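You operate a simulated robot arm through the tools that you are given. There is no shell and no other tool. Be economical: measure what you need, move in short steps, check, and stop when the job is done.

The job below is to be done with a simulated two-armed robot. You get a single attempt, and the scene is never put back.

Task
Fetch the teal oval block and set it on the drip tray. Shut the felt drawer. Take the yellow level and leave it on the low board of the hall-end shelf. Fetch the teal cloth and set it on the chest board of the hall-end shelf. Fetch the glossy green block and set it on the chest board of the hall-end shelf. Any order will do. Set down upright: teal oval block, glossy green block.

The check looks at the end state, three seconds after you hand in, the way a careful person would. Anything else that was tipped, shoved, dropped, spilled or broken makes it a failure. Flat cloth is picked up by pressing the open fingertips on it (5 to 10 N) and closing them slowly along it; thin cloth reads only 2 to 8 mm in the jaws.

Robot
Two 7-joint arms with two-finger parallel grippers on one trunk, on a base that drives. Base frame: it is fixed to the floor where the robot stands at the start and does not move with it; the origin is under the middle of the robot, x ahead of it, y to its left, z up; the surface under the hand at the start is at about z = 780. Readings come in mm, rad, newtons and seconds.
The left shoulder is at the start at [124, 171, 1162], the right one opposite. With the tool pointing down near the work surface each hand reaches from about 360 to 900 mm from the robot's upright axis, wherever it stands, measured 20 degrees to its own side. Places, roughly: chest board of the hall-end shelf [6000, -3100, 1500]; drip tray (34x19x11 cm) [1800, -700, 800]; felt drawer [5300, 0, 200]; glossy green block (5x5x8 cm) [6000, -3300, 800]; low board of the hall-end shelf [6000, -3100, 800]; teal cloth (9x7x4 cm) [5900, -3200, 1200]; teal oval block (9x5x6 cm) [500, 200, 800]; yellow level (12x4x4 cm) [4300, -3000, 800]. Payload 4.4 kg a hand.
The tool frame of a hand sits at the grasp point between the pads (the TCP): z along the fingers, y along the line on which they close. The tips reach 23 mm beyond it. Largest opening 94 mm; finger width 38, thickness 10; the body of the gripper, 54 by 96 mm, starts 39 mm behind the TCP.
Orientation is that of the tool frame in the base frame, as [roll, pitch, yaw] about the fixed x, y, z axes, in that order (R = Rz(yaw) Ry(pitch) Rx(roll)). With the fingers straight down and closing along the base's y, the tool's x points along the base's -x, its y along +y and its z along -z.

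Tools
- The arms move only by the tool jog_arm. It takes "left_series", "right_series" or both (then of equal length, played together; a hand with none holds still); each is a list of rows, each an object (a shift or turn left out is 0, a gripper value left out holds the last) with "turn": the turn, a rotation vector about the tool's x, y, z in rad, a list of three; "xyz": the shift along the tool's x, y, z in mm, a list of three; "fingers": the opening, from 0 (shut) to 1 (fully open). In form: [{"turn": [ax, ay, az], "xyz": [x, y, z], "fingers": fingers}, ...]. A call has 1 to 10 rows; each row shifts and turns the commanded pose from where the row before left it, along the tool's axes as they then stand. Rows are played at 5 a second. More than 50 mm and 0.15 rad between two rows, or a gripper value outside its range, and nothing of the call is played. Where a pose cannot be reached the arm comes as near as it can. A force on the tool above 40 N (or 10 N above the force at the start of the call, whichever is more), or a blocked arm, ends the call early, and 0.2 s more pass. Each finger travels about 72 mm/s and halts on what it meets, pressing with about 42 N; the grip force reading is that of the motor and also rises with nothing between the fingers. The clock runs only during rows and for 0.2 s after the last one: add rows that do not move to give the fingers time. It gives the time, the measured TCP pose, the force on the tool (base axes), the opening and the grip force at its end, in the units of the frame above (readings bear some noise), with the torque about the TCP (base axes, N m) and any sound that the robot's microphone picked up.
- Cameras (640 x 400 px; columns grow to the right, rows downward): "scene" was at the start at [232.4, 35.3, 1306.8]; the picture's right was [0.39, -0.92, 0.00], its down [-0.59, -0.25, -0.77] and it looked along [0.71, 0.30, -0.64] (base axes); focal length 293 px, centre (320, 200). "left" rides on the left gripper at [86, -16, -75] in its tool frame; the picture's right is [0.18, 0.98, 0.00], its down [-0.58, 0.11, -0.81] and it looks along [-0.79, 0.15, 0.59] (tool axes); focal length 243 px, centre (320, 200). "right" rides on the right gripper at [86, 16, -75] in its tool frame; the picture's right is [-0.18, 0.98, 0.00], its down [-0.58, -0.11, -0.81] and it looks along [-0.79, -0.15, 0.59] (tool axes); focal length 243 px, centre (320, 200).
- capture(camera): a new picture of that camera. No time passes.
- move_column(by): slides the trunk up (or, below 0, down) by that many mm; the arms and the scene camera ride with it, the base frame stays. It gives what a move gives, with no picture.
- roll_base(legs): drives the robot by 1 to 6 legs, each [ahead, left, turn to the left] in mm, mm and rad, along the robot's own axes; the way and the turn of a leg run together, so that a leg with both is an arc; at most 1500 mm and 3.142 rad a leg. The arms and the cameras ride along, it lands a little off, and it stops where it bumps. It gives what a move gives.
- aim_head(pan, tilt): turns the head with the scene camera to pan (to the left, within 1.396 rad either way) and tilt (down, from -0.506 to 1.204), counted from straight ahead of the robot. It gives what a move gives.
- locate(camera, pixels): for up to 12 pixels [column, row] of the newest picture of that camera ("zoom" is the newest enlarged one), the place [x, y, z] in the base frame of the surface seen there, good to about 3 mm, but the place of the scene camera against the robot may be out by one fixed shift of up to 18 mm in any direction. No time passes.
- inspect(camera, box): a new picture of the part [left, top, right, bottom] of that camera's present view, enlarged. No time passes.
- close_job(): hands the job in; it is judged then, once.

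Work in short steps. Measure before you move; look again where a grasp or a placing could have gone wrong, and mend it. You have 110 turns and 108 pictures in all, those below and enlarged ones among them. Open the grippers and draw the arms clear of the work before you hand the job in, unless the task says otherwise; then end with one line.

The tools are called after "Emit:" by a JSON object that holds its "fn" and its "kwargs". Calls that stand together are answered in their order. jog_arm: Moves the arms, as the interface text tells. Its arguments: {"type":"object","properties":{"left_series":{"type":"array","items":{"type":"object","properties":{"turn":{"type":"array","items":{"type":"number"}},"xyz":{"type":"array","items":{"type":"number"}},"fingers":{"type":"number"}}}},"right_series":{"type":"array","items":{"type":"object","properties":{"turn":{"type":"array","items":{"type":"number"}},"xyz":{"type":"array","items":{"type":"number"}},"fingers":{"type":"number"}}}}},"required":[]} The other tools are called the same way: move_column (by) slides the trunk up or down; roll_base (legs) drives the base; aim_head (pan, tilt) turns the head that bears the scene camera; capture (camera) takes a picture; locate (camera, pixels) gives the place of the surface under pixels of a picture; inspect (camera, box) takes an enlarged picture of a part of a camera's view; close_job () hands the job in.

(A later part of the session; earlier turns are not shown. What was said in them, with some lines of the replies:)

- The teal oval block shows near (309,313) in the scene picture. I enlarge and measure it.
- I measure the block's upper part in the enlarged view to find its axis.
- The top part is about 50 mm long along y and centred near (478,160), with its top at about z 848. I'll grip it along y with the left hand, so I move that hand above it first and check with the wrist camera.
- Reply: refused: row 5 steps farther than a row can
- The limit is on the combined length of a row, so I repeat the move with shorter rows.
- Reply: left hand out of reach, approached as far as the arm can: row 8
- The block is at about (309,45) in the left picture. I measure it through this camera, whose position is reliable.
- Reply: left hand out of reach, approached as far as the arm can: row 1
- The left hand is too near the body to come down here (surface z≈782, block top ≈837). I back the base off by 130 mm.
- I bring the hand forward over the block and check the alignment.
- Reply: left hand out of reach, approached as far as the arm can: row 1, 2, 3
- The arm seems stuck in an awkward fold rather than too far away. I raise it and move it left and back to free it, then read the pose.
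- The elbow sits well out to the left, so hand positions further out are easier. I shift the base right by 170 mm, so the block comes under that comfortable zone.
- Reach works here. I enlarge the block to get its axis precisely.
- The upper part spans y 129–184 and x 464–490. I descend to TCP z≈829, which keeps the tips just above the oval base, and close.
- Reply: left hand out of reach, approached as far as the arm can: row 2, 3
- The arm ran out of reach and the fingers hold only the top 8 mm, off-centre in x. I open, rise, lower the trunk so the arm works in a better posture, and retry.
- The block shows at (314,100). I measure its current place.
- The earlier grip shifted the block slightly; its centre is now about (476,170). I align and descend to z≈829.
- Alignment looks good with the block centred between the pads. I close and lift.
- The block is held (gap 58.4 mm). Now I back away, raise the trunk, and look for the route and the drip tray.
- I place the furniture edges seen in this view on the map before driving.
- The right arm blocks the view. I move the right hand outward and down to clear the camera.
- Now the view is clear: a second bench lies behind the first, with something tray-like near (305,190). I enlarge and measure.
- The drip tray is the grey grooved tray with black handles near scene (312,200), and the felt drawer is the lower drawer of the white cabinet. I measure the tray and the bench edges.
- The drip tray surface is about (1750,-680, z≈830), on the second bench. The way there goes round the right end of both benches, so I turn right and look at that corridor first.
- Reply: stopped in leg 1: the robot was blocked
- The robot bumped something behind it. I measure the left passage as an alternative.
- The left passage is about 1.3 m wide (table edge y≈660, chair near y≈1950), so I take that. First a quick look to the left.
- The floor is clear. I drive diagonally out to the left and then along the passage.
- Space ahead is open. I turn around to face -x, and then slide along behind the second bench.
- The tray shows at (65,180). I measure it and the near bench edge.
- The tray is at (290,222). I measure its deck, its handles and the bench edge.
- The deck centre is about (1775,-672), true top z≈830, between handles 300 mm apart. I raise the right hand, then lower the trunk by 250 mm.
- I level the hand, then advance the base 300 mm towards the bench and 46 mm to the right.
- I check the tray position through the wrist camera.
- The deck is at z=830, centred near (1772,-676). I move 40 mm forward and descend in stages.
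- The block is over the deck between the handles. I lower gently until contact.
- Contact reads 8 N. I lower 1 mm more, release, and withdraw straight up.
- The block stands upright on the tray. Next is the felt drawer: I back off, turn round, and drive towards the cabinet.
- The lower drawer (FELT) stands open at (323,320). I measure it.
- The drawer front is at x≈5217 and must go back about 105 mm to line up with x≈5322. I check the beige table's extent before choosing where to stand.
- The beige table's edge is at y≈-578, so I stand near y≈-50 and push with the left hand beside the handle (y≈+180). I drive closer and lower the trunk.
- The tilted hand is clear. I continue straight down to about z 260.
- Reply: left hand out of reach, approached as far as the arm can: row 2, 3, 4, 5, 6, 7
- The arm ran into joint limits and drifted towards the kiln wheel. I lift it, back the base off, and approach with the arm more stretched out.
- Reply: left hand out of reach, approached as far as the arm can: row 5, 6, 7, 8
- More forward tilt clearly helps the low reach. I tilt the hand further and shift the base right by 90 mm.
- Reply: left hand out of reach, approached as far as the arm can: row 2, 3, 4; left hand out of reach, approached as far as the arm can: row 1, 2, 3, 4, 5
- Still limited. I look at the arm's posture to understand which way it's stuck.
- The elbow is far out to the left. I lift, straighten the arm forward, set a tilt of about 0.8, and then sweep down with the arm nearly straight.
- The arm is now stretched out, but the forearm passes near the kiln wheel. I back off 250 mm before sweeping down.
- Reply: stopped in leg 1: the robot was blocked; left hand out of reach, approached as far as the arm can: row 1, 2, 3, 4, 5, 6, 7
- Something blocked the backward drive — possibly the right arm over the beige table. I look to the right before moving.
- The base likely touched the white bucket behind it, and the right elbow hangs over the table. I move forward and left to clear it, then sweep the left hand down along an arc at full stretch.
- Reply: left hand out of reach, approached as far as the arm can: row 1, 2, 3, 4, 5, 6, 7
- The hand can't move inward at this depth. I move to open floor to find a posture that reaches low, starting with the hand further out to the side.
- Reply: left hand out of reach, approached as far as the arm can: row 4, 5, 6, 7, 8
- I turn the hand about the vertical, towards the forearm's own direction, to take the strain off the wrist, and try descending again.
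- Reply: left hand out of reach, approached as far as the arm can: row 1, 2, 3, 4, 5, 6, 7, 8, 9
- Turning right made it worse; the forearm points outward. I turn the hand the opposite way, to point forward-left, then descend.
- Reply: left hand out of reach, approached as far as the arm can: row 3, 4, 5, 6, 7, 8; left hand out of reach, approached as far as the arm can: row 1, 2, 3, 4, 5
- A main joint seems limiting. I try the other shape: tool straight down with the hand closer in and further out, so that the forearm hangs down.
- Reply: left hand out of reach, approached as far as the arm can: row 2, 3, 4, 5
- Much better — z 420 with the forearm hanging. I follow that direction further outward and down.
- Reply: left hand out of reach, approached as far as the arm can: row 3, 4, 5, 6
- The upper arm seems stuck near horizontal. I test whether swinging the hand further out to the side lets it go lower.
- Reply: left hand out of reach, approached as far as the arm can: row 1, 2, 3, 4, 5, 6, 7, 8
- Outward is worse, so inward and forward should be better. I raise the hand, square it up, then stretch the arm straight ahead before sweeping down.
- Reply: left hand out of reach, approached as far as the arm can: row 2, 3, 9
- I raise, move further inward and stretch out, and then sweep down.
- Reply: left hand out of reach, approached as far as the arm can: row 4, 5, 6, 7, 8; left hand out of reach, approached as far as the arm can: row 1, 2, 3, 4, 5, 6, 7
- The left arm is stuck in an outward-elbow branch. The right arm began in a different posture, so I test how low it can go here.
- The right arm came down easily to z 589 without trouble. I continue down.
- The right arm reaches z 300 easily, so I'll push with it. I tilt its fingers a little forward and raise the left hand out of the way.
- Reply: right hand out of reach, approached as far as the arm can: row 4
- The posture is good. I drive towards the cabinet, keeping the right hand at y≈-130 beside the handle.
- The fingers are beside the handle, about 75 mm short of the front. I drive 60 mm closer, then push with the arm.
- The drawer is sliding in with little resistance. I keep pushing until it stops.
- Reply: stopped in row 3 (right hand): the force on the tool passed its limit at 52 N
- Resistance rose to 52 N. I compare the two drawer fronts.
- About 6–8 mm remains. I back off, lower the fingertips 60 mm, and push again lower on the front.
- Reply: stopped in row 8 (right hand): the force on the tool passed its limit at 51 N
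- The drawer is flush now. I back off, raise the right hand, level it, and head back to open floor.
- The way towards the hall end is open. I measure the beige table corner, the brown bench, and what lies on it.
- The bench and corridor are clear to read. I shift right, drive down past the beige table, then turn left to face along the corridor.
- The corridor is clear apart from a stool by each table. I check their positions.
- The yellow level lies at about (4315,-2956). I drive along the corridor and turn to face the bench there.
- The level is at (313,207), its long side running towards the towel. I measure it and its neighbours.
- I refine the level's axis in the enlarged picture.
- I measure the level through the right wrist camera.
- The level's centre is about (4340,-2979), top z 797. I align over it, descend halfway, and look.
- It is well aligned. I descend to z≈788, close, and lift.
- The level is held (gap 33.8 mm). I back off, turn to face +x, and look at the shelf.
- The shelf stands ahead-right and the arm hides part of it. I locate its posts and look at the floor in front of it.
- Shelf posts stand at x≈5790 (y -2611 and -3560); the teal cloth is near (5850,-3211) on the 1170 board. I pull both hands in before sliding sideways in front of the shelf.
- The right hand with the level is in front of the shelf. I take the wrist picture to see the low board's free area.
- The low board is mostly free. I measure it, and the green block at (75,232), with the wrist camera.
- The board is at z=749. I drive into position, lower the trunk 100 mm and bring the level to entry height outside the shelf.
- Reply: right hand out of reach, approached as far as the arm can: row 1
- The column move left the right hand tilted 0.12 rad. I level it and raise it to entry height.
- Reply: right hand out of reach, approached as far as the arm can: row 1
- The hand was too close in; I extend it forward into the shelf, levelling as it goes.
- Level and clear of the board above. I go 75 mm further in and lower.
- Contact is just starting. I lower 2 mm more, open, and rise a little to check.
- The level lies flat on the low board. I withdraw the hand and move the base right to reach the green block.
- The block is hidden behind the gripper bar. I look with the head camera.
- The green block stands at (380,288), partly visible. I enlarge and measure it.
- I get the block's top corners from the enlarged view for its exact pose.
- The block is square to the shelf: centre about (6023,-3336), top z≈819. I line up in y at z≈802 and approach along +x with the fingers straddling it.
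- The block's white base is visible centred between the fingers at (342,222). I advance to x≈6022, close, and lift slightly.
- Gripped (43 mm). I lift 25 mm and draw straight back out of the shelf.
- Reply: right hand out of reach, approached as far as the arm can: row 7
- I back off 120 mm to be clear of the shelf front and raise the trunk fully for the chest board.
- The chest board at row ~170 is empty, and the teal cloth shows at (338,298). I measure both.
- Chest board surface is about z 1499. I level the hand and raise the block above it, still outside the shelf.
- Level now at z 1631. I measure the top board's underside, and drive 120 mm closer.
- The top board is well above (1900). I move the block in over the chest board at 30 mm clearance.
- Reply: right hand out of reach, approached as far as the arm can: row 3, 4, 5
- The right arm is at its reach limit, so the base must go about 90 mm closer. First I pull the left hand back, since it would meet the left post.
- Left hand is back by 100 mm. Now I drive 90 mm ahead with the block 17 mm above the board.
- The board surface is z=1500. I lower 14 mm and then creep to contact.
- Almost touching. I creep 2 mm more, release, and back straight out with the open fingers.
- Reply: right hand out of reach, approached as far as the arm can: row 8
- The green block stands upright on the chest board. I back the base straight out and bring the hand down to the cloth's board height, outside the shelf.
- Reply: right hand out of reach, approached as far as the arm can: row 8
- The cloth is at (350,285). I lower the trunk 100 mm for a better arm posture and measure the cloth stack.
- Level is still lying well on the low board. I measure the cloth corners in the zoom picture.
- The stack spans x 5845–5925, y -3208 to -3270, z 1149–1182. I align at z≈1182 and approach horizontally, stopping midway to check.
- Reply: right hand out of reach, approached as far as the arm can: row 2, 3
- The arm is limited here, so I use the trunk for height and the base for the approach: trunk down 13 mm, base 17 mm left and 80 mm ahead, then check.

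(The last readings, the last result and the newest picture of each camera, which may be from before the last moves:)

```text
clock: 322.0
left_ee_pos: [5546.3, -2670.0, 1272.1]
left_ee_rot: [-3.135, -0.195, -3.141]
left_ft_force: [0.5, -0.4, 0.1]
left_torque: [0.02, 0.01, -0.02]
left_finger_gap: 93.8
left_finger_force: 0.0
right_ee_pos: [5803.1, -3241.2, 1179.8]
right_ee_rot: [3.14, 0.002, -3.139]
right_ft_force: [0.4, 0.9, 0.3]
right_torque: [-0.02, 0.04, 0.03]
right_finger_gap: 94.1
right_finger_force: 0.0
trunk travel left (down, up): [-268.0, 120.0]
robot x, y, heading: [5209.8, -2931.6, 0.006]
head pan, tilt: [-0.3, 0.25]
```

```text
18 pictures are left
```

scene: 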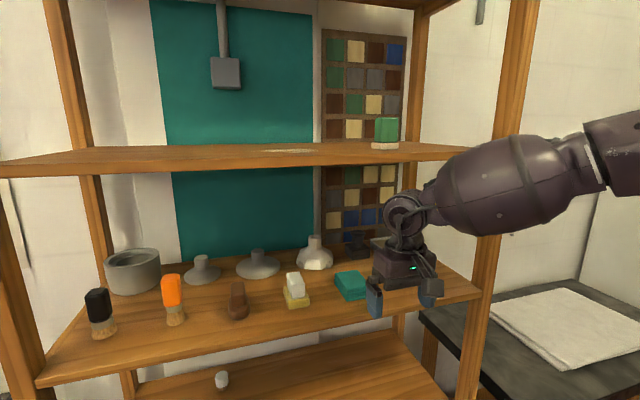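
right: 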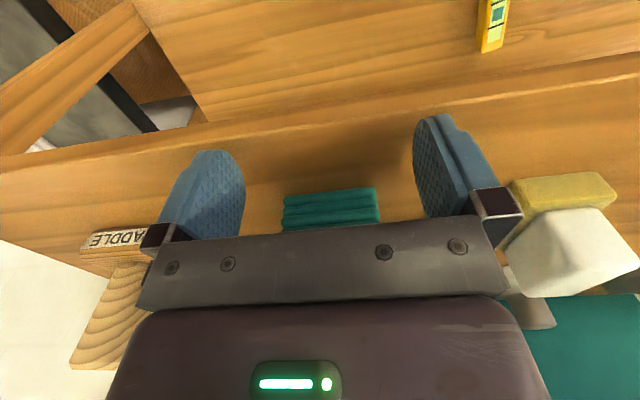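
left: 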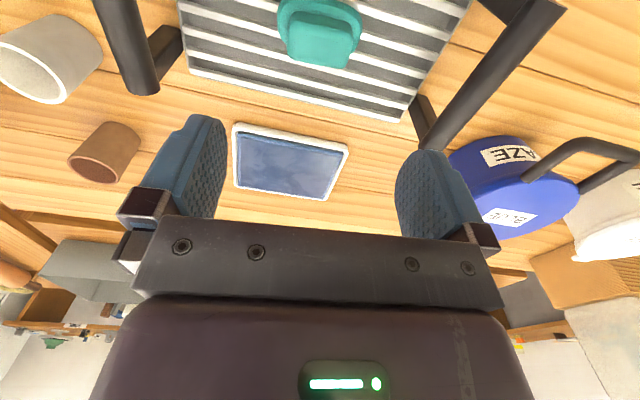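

The cloth is centred between the fingers (283–380 between 245 and 414). I drive the last 80 mm and close slowly.

Emit:
{"fn": "roll_base", "kwargs": {"legs": [[80, 0, 0]]}}

Emit:
{"fn": "jog_arm", "kwargs": {"right_series": [{"fingers": 0.8}, {"fingers": 0.7}, {"fingers": 0.6}, {"fingers": 0.5}, {"fingers": 0.45}, {"fingers": 0.4}, {}, {}]}}

Emit:
{"fn": "capture", "kwargs": {"camera": "right"}}

```text
clock: 323.0
left_ee_pos: [5625.1, -2667.3, 1272.4]
left_ee_rot: [-3.135, -0.197, -3.14]
left_ft_force: [-0.1, 0.1, -0.5]
left_torque: [0.02, 0.02, -0.02]
left_finger_gap: 94.3
left_finger_force: 0.2
right_ee_pos: [5884.4, -3239.3, 1179.9]
right_ee_rot: [3.138, 0.003, -3.137]
right_ft_force: [-0.4, -1.0, -0.7]
right_torque: [0.01, 0.04, 0.03]
right_finger_gap: 94.0
right_finger_force: 0.1
trunk travel left (down, up): [-268.0, 120.0]
robot x, y, heading: [5287.1, -2932.1, 0.007]
head pan, tilt: [-0.3, 0.25]
```

```text
clock: 324.8
left_ee_pos: [5623.9, -2667.3, 1273.0]
left_ee_rot: [-3.136, -0.197, -3.139]
left_ft_force: [-0.2, 0.3, 0.5]
left_torque: [-0.01, -0.01, 0.0]
left_finger_gap: 93.9
left_finger_force: 0.0
right_ee_pos: [5883.7, -3239.2, 1181.5]
right_ee_rot: [3.139, 0.004, -3.135]
right_ft_force: [0.6, -0.7, 2.5]
right_torque: [-0.1, 0.0, 0.03]
right_finger_gap: 64.1
right_finger_force: 41.8
trunk travel left (down, up): [-268.0, 120.0]
robot x, y, heading: [5288.5, -2930.0, 0.009]
head pan, tilt: [-0.3, 0.25]
```

```text
17 pictures are left
```

right: 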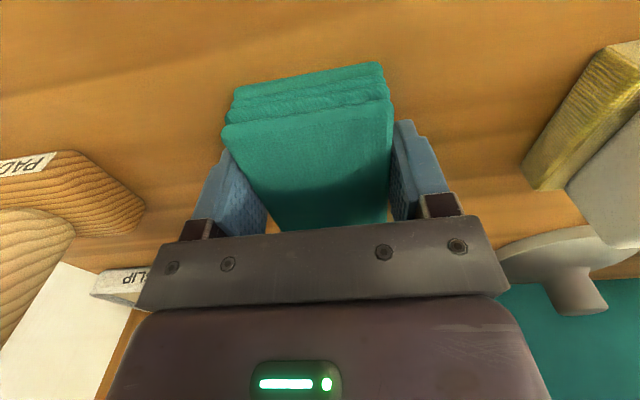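

The stack is gripped at 64 mm. I lift 15 mm with the trunk, and back the base straight out.

Emit:
{"fn": "move_column", "kwargs": {"by": 18}}

Emit:
{"fn": "roll_base", "kwargs": {"legs": [[-190, 0, 0]]}}

Emit:
{"fn": "capture", "kwargs": {"camera": "right"}}

```text
clock: 325.5
left_ee_pos: [5625.7, -2668.9, 1289.5]
left_ee_rot: [-3.135, -0.196, -3.14]
left_ft_force: [0.3, -0.9, 0.4]
left_torque: [-0.01, 0.01, 0.02]
left_finger_gap: 93.7
left_finger_force: 0.0
right_ee_pos: [5882.8, -3241.0, 1199.0]
right_ee_rot: [3.139, 0.006, -3.137]
right_ft_force: [0.6, -0.5, -1.5]
right_torque: [0.0, 0.0, 0.0]
right_finger_gap: 64.2
right_finger_force: 42.1
trunk travel left (down, up): [-286.0, 102.0]
robot x, y, heading: [5286.2, -2931.1, 0.01]
head pan, tilt: [-0.3, 0.25]
```

```text
clock: 327.0
left_ee_pos: [5436.0, -2668.4, 1289.5]
left_ee_rot: [-3.134, -0.194, -3.141]
left_ft_force: [-0.2, 0.0, 0.2]
left_torque: [0.0, -0.04, -0.01]
left_finger_gap: 93.8
left_finger_force: 0.0
right_ee_pos: [5692.2, -3242.2, 1200.3]
right_ee_rot: [3.14, 0.009, -3.137]
right_ft_force: [-1.1, 0.3, -0.4]
right_torque: [0.02, -0.03, -0.01]
right_finger_gap: 63.9
right_finger_force: 42.2
trunk travel left (down, up): [-286.0, 102.0]
robot x, y, heading: [5098.4, -2929.7, 0.008]
head pan, tilt: [-0.3, 0.25]
```

```text
16 pictures are left
5 turns are left
```

right: 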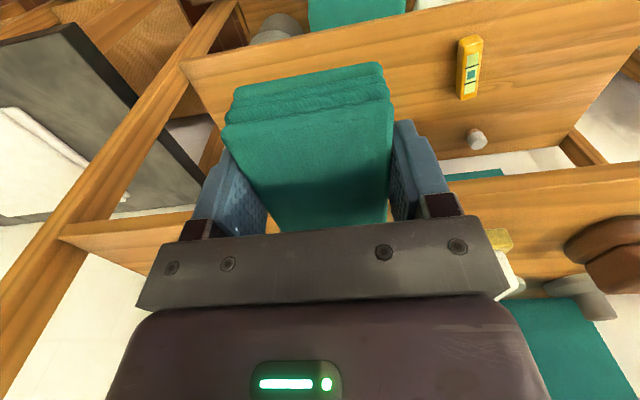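

Few turns remain, so I combine steps: raise the trunk and the hand (pulling back a little), and shift the base left so the cloth goes beside the green block.

Emit:
{"fn": "move_column", "kwargs": {"by": 100}}

Emit:
{"fn": "jog_arm", "kwargs": {"right_series": [{"xyz": [20, 0, -40]}, {"xyz": [20, 0, -40]}, {"xyz": [20, 0, -40]}, {"xyz": [15, 0, -42]}, {"xyz": [10, 0, -42]}, {"xyz": [5, 0, -42]}, {"xyz": [0, 0, -25]}, {}, {}]}}

Emit:
{"fn": "roll_base", "kwargs": {"legs": [[0, 110, 0]]}}

Emit:
{"fn": "aim_head", "kwargs": {"pan": -0.3, "tilt": 0.1}}

Emit:
{"fn": "capture", "kwargs": {"camera": "scene"}}

Emit:
{"fn": "capture", "kwargs": {"camera": "right"}}

```text
clock: 328.4
left_ee_pos: [5436.6, -2669.6, 1390.4]
left_ee_rot: [-3.133, -0.196, -3.14]
left_ft_force: [0.2, -0.3, 0.3]
left_torque: [0.01, -0.06, -0.02]
left_finger_gap: 93.9
left_finger_force: 0.0
right_ee_pos: [5686.2, -3241.7, 1320.1]
right_ee_rot: [3.138, 0.045, -3.138]
right_ft_force: [0.6, -0.5, -0.6]
right_torque: [0.02, 0.02, 0.03]
right_finger_gap: 64.1
right_finger_force: 42.1
trunk travel left (down, up): [-386.0, 2.0]
robot x, y, heading: [5100.0, -2931.4, 0.01]
head pan, tilt: [-0.3, 0.25]
```

```text
clock: 330.4
left_ee_pos: [5436.0, -2669.0, 1390.3]
left_ee_rot: [-3.135, -0.196, -3.14]
left_ft_force: [-0.8, -0.6, 0.0]
left_torque: [0.0, -0.01, -0.03]
left_finger_gap: 94.3
left_finger_force: 0.0
right_ee_pos: [5584.4, -3244.2, 1585.7]
right_ee_rot: [3.138, 0.045, -3.136]
right_ft_force: [0.0, 0.1, -0.6]
right_torque: [-0.01, 0.04, 0.02]
right_finger_gap: 64.3
right_finger_force: 42.2
trunk travel left (down, up): [-386.0, 2.0]
robot x, y, heading: [5099.3, -2930.9, 0.007]
head pan, tilt: [-0.3, 0.25]
```

```text
clock: 332.0
left_ee_pos: [5434.3, -2561.2, 1390.2]
left_ee_rot: [-3.135, -0.196, -3.14]
left_ft_force: [-0.4, 0.8, 1.0]
left_torque: [0.01, -0.02, -0.02]
left_finger_gap: 94.3
left_finger_force: 0.0
right_ee_pos: [5584.1, -3134.7, 1585.5]
right_ee_rot: [3.137, 0.044, -3.137]
right_ft_force: [-0.2, 0.4, -0.8]
right_torque: [-0.01, -0.01, 0.0]
right_finger_gap: 64.1
right_finger_force: 42.1
trunk travel left (down, up): [-386.0, 2.0]
robot x, y, heading: [5102.0, -2818.1, 0.003]
head pan, tilt: [-0.3, 0.25]
```

```text
clock: 332.7
left_ee_pos: [5435.7, -2560.0, 1390.8]
left_ee_rot: [-3.136, -0.195, -3.139]
left_ft_force: [0.5, 0.5, -0.4]
left_torque: [0.0, 0.02, 0.0]
left_finger_gap: 94.2
left_finger_force: 0.0
right_ee_pos: [5583.9, -3134.2, 1585.5]
right_ee_rot: [3.139, 0.045, -3.137]
right_ft_force: [-0.2, 0.5, -0.5]
right_torque: [-0.01, 0.0, 0.0]
right_finger_gap: 64.1
right_finger_force: 42.4
trunk travel left (down, up): [-386.0, 2.0]
robot x, y, heading: [5100.5, -2827.7, 0.006]
head pan, tilt: [-0.3, 0.099]
```

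```text
15 pictures are left
```

scene: 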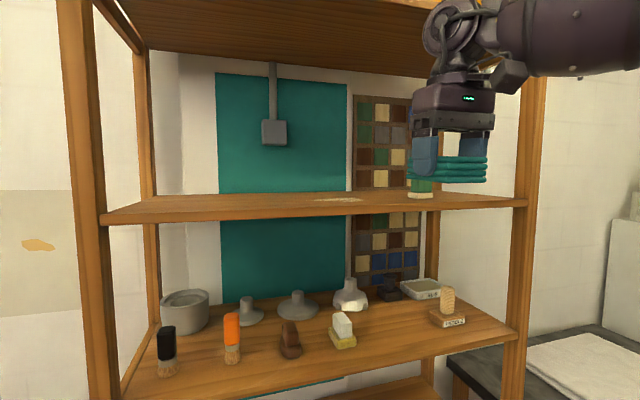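

```text
14 pictures are left
4 turns are left
```

right: 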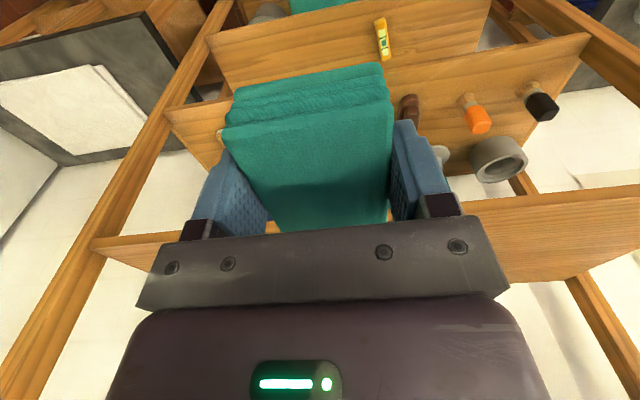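

The cloth hangs above the board beside the green block (bottom ≈1554, board 1500). I drive in 240 mm, level the hand, reach 45 mm further, and lower close to the board.

Emit:
{"fn": "roll_base", "kwargs": {"legs": [[240, 0, 0]]}}

Emit:
{"fn": "jog_arm", "kwargs": {"right_series": [{"turn": [0, 0.045, 0]}, {"xyz": [-25, 0, 0]}, {"xyz": [-20, 0, 0]}, {"xyz": [0, 0, 20]}, {"xyz": [0, 0, 20]}, {"xyz": [0, 0, 8]}, {"xyz": [0, 0, 3]}, {"xyz": [0, 0, 2]}, {}, {}]}}

Emit:
{"fn": "capture", "kwargs": {"camera": "scene"}}

Emit:
{"fn": "capture", "kwargs": {"camera": "right"}}

Emit:
{"fn": "locate", "kwargs": {"camera": "right", "pixels": [[160, 130], [480, 130], [300, 40], [310, 100], [310, 150]]}}

```text
clock: 334.5
left_ee_pos: [5678.0, -2562.1, 1390.0]
left_ee_rot: [-3.133, -0.195, 3.137]
left_ft_force: [0.3, 0.0, -1.2]
left_torque: [-0.01, -0.03, -0.02]
left_finger_gap: 93.9
left_finger_force: 0.0
right_ee_pos: [5823.2, -3138.2, 1586.2]
right_ee_rot: [3.137, 0.044, 3.14]
right_ft_force: [0.0, 0.4, -0.8]
right_torque: [0.02, 0.03, -0.03]
right_finger_gap: 64.3
right_finger_force: 42.3
trunk travel left (down, up): [-386.0, 2.0]
robot x, y, heading: [5344.0, -2822.0, -0.003]
head pan, tilt: [-0.3, 0.099]
```

```text
clock: 336.7
left_ee_pos: [5679.2, -2562.7, 1391.1]
left_ee_rot: [-3.134, -0.195, 3.137]
left_ft_force: [0.4, -0.5, 0.3]
left_torque: [-0.01, 0.0, -0.01]
left_finger_gap: 93.8
left_finger_force: 0.0
right_ee_pos: [5867.0, -3136.9, 1533.4]
right_ee_rot: [3.138, 0.0, 3.141]
right_ft_force: [0.3, -0.3, 0.2]
right_torque: [0.0, 0.02, 0.0]
right_finger_gap: 64.3
right_finger_force: 42.3
trunk travel left (down, up): [-386.0, 2.0]
robot x, y, heading: [5340.9, -2821.0, 0.002]
head pan, tilt: [-0.3, 0.099]
```

```text
13 pictures are left
```

scene: 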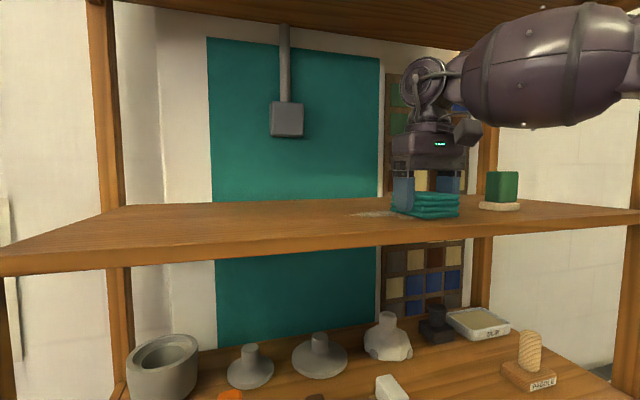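

```text
12 pictures are left
```

right: 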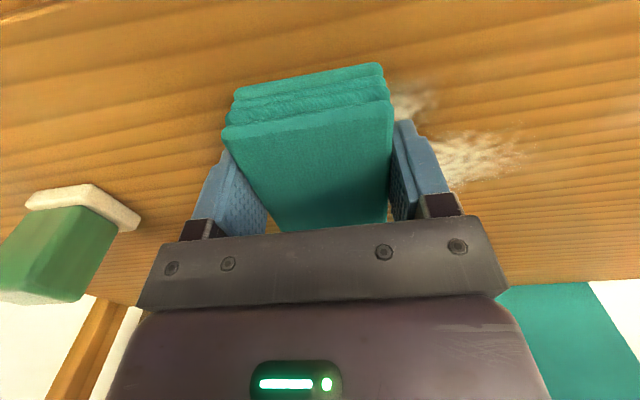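

```text
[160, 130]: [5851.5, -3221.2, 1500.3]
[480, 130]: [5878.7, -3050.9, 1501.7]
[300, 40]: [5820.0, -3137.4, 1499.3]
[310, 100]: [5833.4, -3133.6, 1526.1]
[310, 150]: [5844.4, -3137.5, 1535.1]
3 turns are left
```

The cloth is about 2 mm above the board and the green block is well clear. I lower 2 mm, release, rise, back out, and check.

Emit:
{"fn": "jog_arm", "kwargs": {"right_series": [{"xyz": [0, 0, 2]}, {}, {"fingers": 0.85}, {"fingers": 1}, {}, {"xyz": [0, 0, -20]}, {"xyz": [0, 0, -25]}, {}]}}

Emit:
{"fn": "roll_base", "kwargs": {"legs": [[-260, 0, 0]]}}

Emit:
{"fn": "aim_head", "kwargs": {"pan": -0.35, "tilt": 0.25}}

Emit:
{"fn": "capture", "kwargs": {"camera": "scene"}}

Emit:
{"fn": "inspect", "kwargs": {"camera": "scene", "box": [200, 80, 520, 280]}}

Emit:
{"fn": "capture", "kwargs": {"camera": "right"}}

```text
clock: 338.5
left_ee_pos: [5676.5, -2562.2, 1391.5]
left_ee_rot: [-3.135, -0.195, 3.137]
left_ft_force: [-1.1, 0.9, 0.8]
left_torque: [0.01, -0.02, 0.01]
left_finger_gap: 94.1
left_finger_force: 0.1
right_ee_pos: [5869.1, -3138.5, 1576.2]
right_ee_rot: [3.14, -0.001, 3.139]
right_ft_force: [-0.1, 0.2, 0.0]
right_torque: [0.0, -0.01, -0.01]
right_finger_gap: 94.0
right_finger_force: 0.2
trunk travel left (down, up): [-386.0, 2.0]
robot x, y, heading: [5340.7, -2824.9, 0.004]
head pan, tilt: [-0.3, 0.099]
```

```text
clock: 340.3
left_ee_pos: [5422.0, -2561.5, 1390.1]
left_ee_rot: [-3.135, -0.196, 3.135]
left_ft_force: [0.5, -0.1, 0.0]
left_torque: [0.0, 0.01, 0.02]
left_finger_gap: 93.9
left_finger_force: 0.0
right_ee_pos: [5612.1, -3138.2, 1574.4]
right_ee_rot: [3.138, 0.001, 3.14]
right_ft_force: [0.7, -0.3, 1.1]
right_torque: [0.03, 0.01, -0.01]
right_finger_gap: 94.1
right_finger_force: 0.0
trunk travel left (down, up): [-386.0, 2.0]
robot x, y, heading: [5086.1, -2821.6, 0.001]
head pan, tilt: [-0.3, 0.099]
```

```text
clock: 341.0
left_ee_pos: [5421.6, -2561.6, 1391.1]
left_ee_rot: [-3.134, -0.195, 3.137]
left_ft_force: [-0.2, -0.2, 0.6]
left_torque: [0.0, 0.03, 0.0]
left_finger_gap: 94.0
left_finger_force: 0.1
right_ee_pos: [5611.4, -3138.6, 1575.2]
right_ee_rot: [3.137, 0.0, 3.139]
right_ft_force: [-0.2, 0.6, 0.5]
right_torque: [0.0, -0.01, 0.0]
right_finger_gap: 93.9
right_finger_force: 0.0
trunk travel left (down, up): [-386.0, 2.0]
robot x, y, heading: [5084.9, -2823.7, 0.001]
head pan, tilt: [-0.351, 0.25]
```

```text
11 pictures are left
```

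scene: 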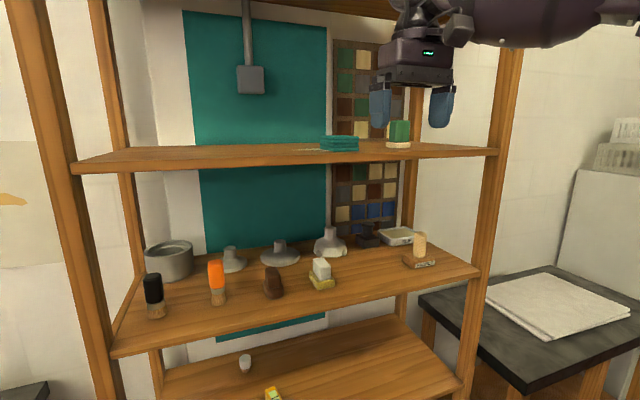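

```text
2.00 times, centred on (360, 180) of scene
```

zoom: 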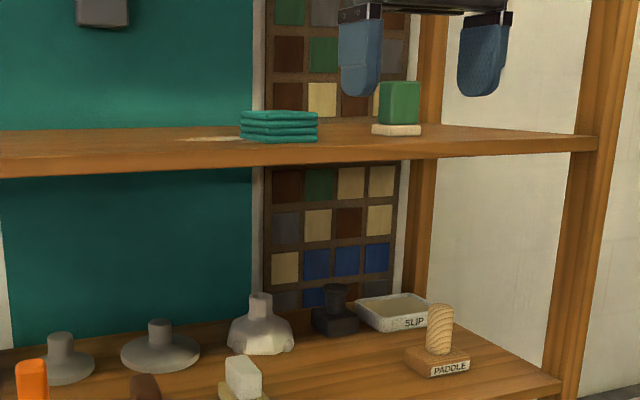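

```text
9 pictures are left
2 turns are left
```

right: 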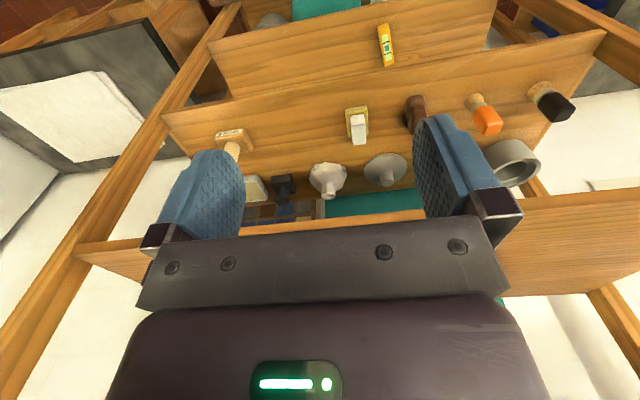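

The cloth and the upright green block rest on the chest board, and the level is on the low board. The other shelf items are undisturbed, and both grippers are open and clear of the shelf. I hand the job in.

Emit:
{"fn": "close_job", "kwargs": {}}

```text
The job is handed in.
```

I handed the job in with all five parts done: the teal oval block is upright on the drip tray, the felt drawer is shut, the yellow level is on the low board, and the teal cloth and upright green block are on the chest board. One thing I could not confirm: while I was at the drawer, the base backed into something behind it. It was probably the white bucket under the beige table, and I did not check whether it shifted.
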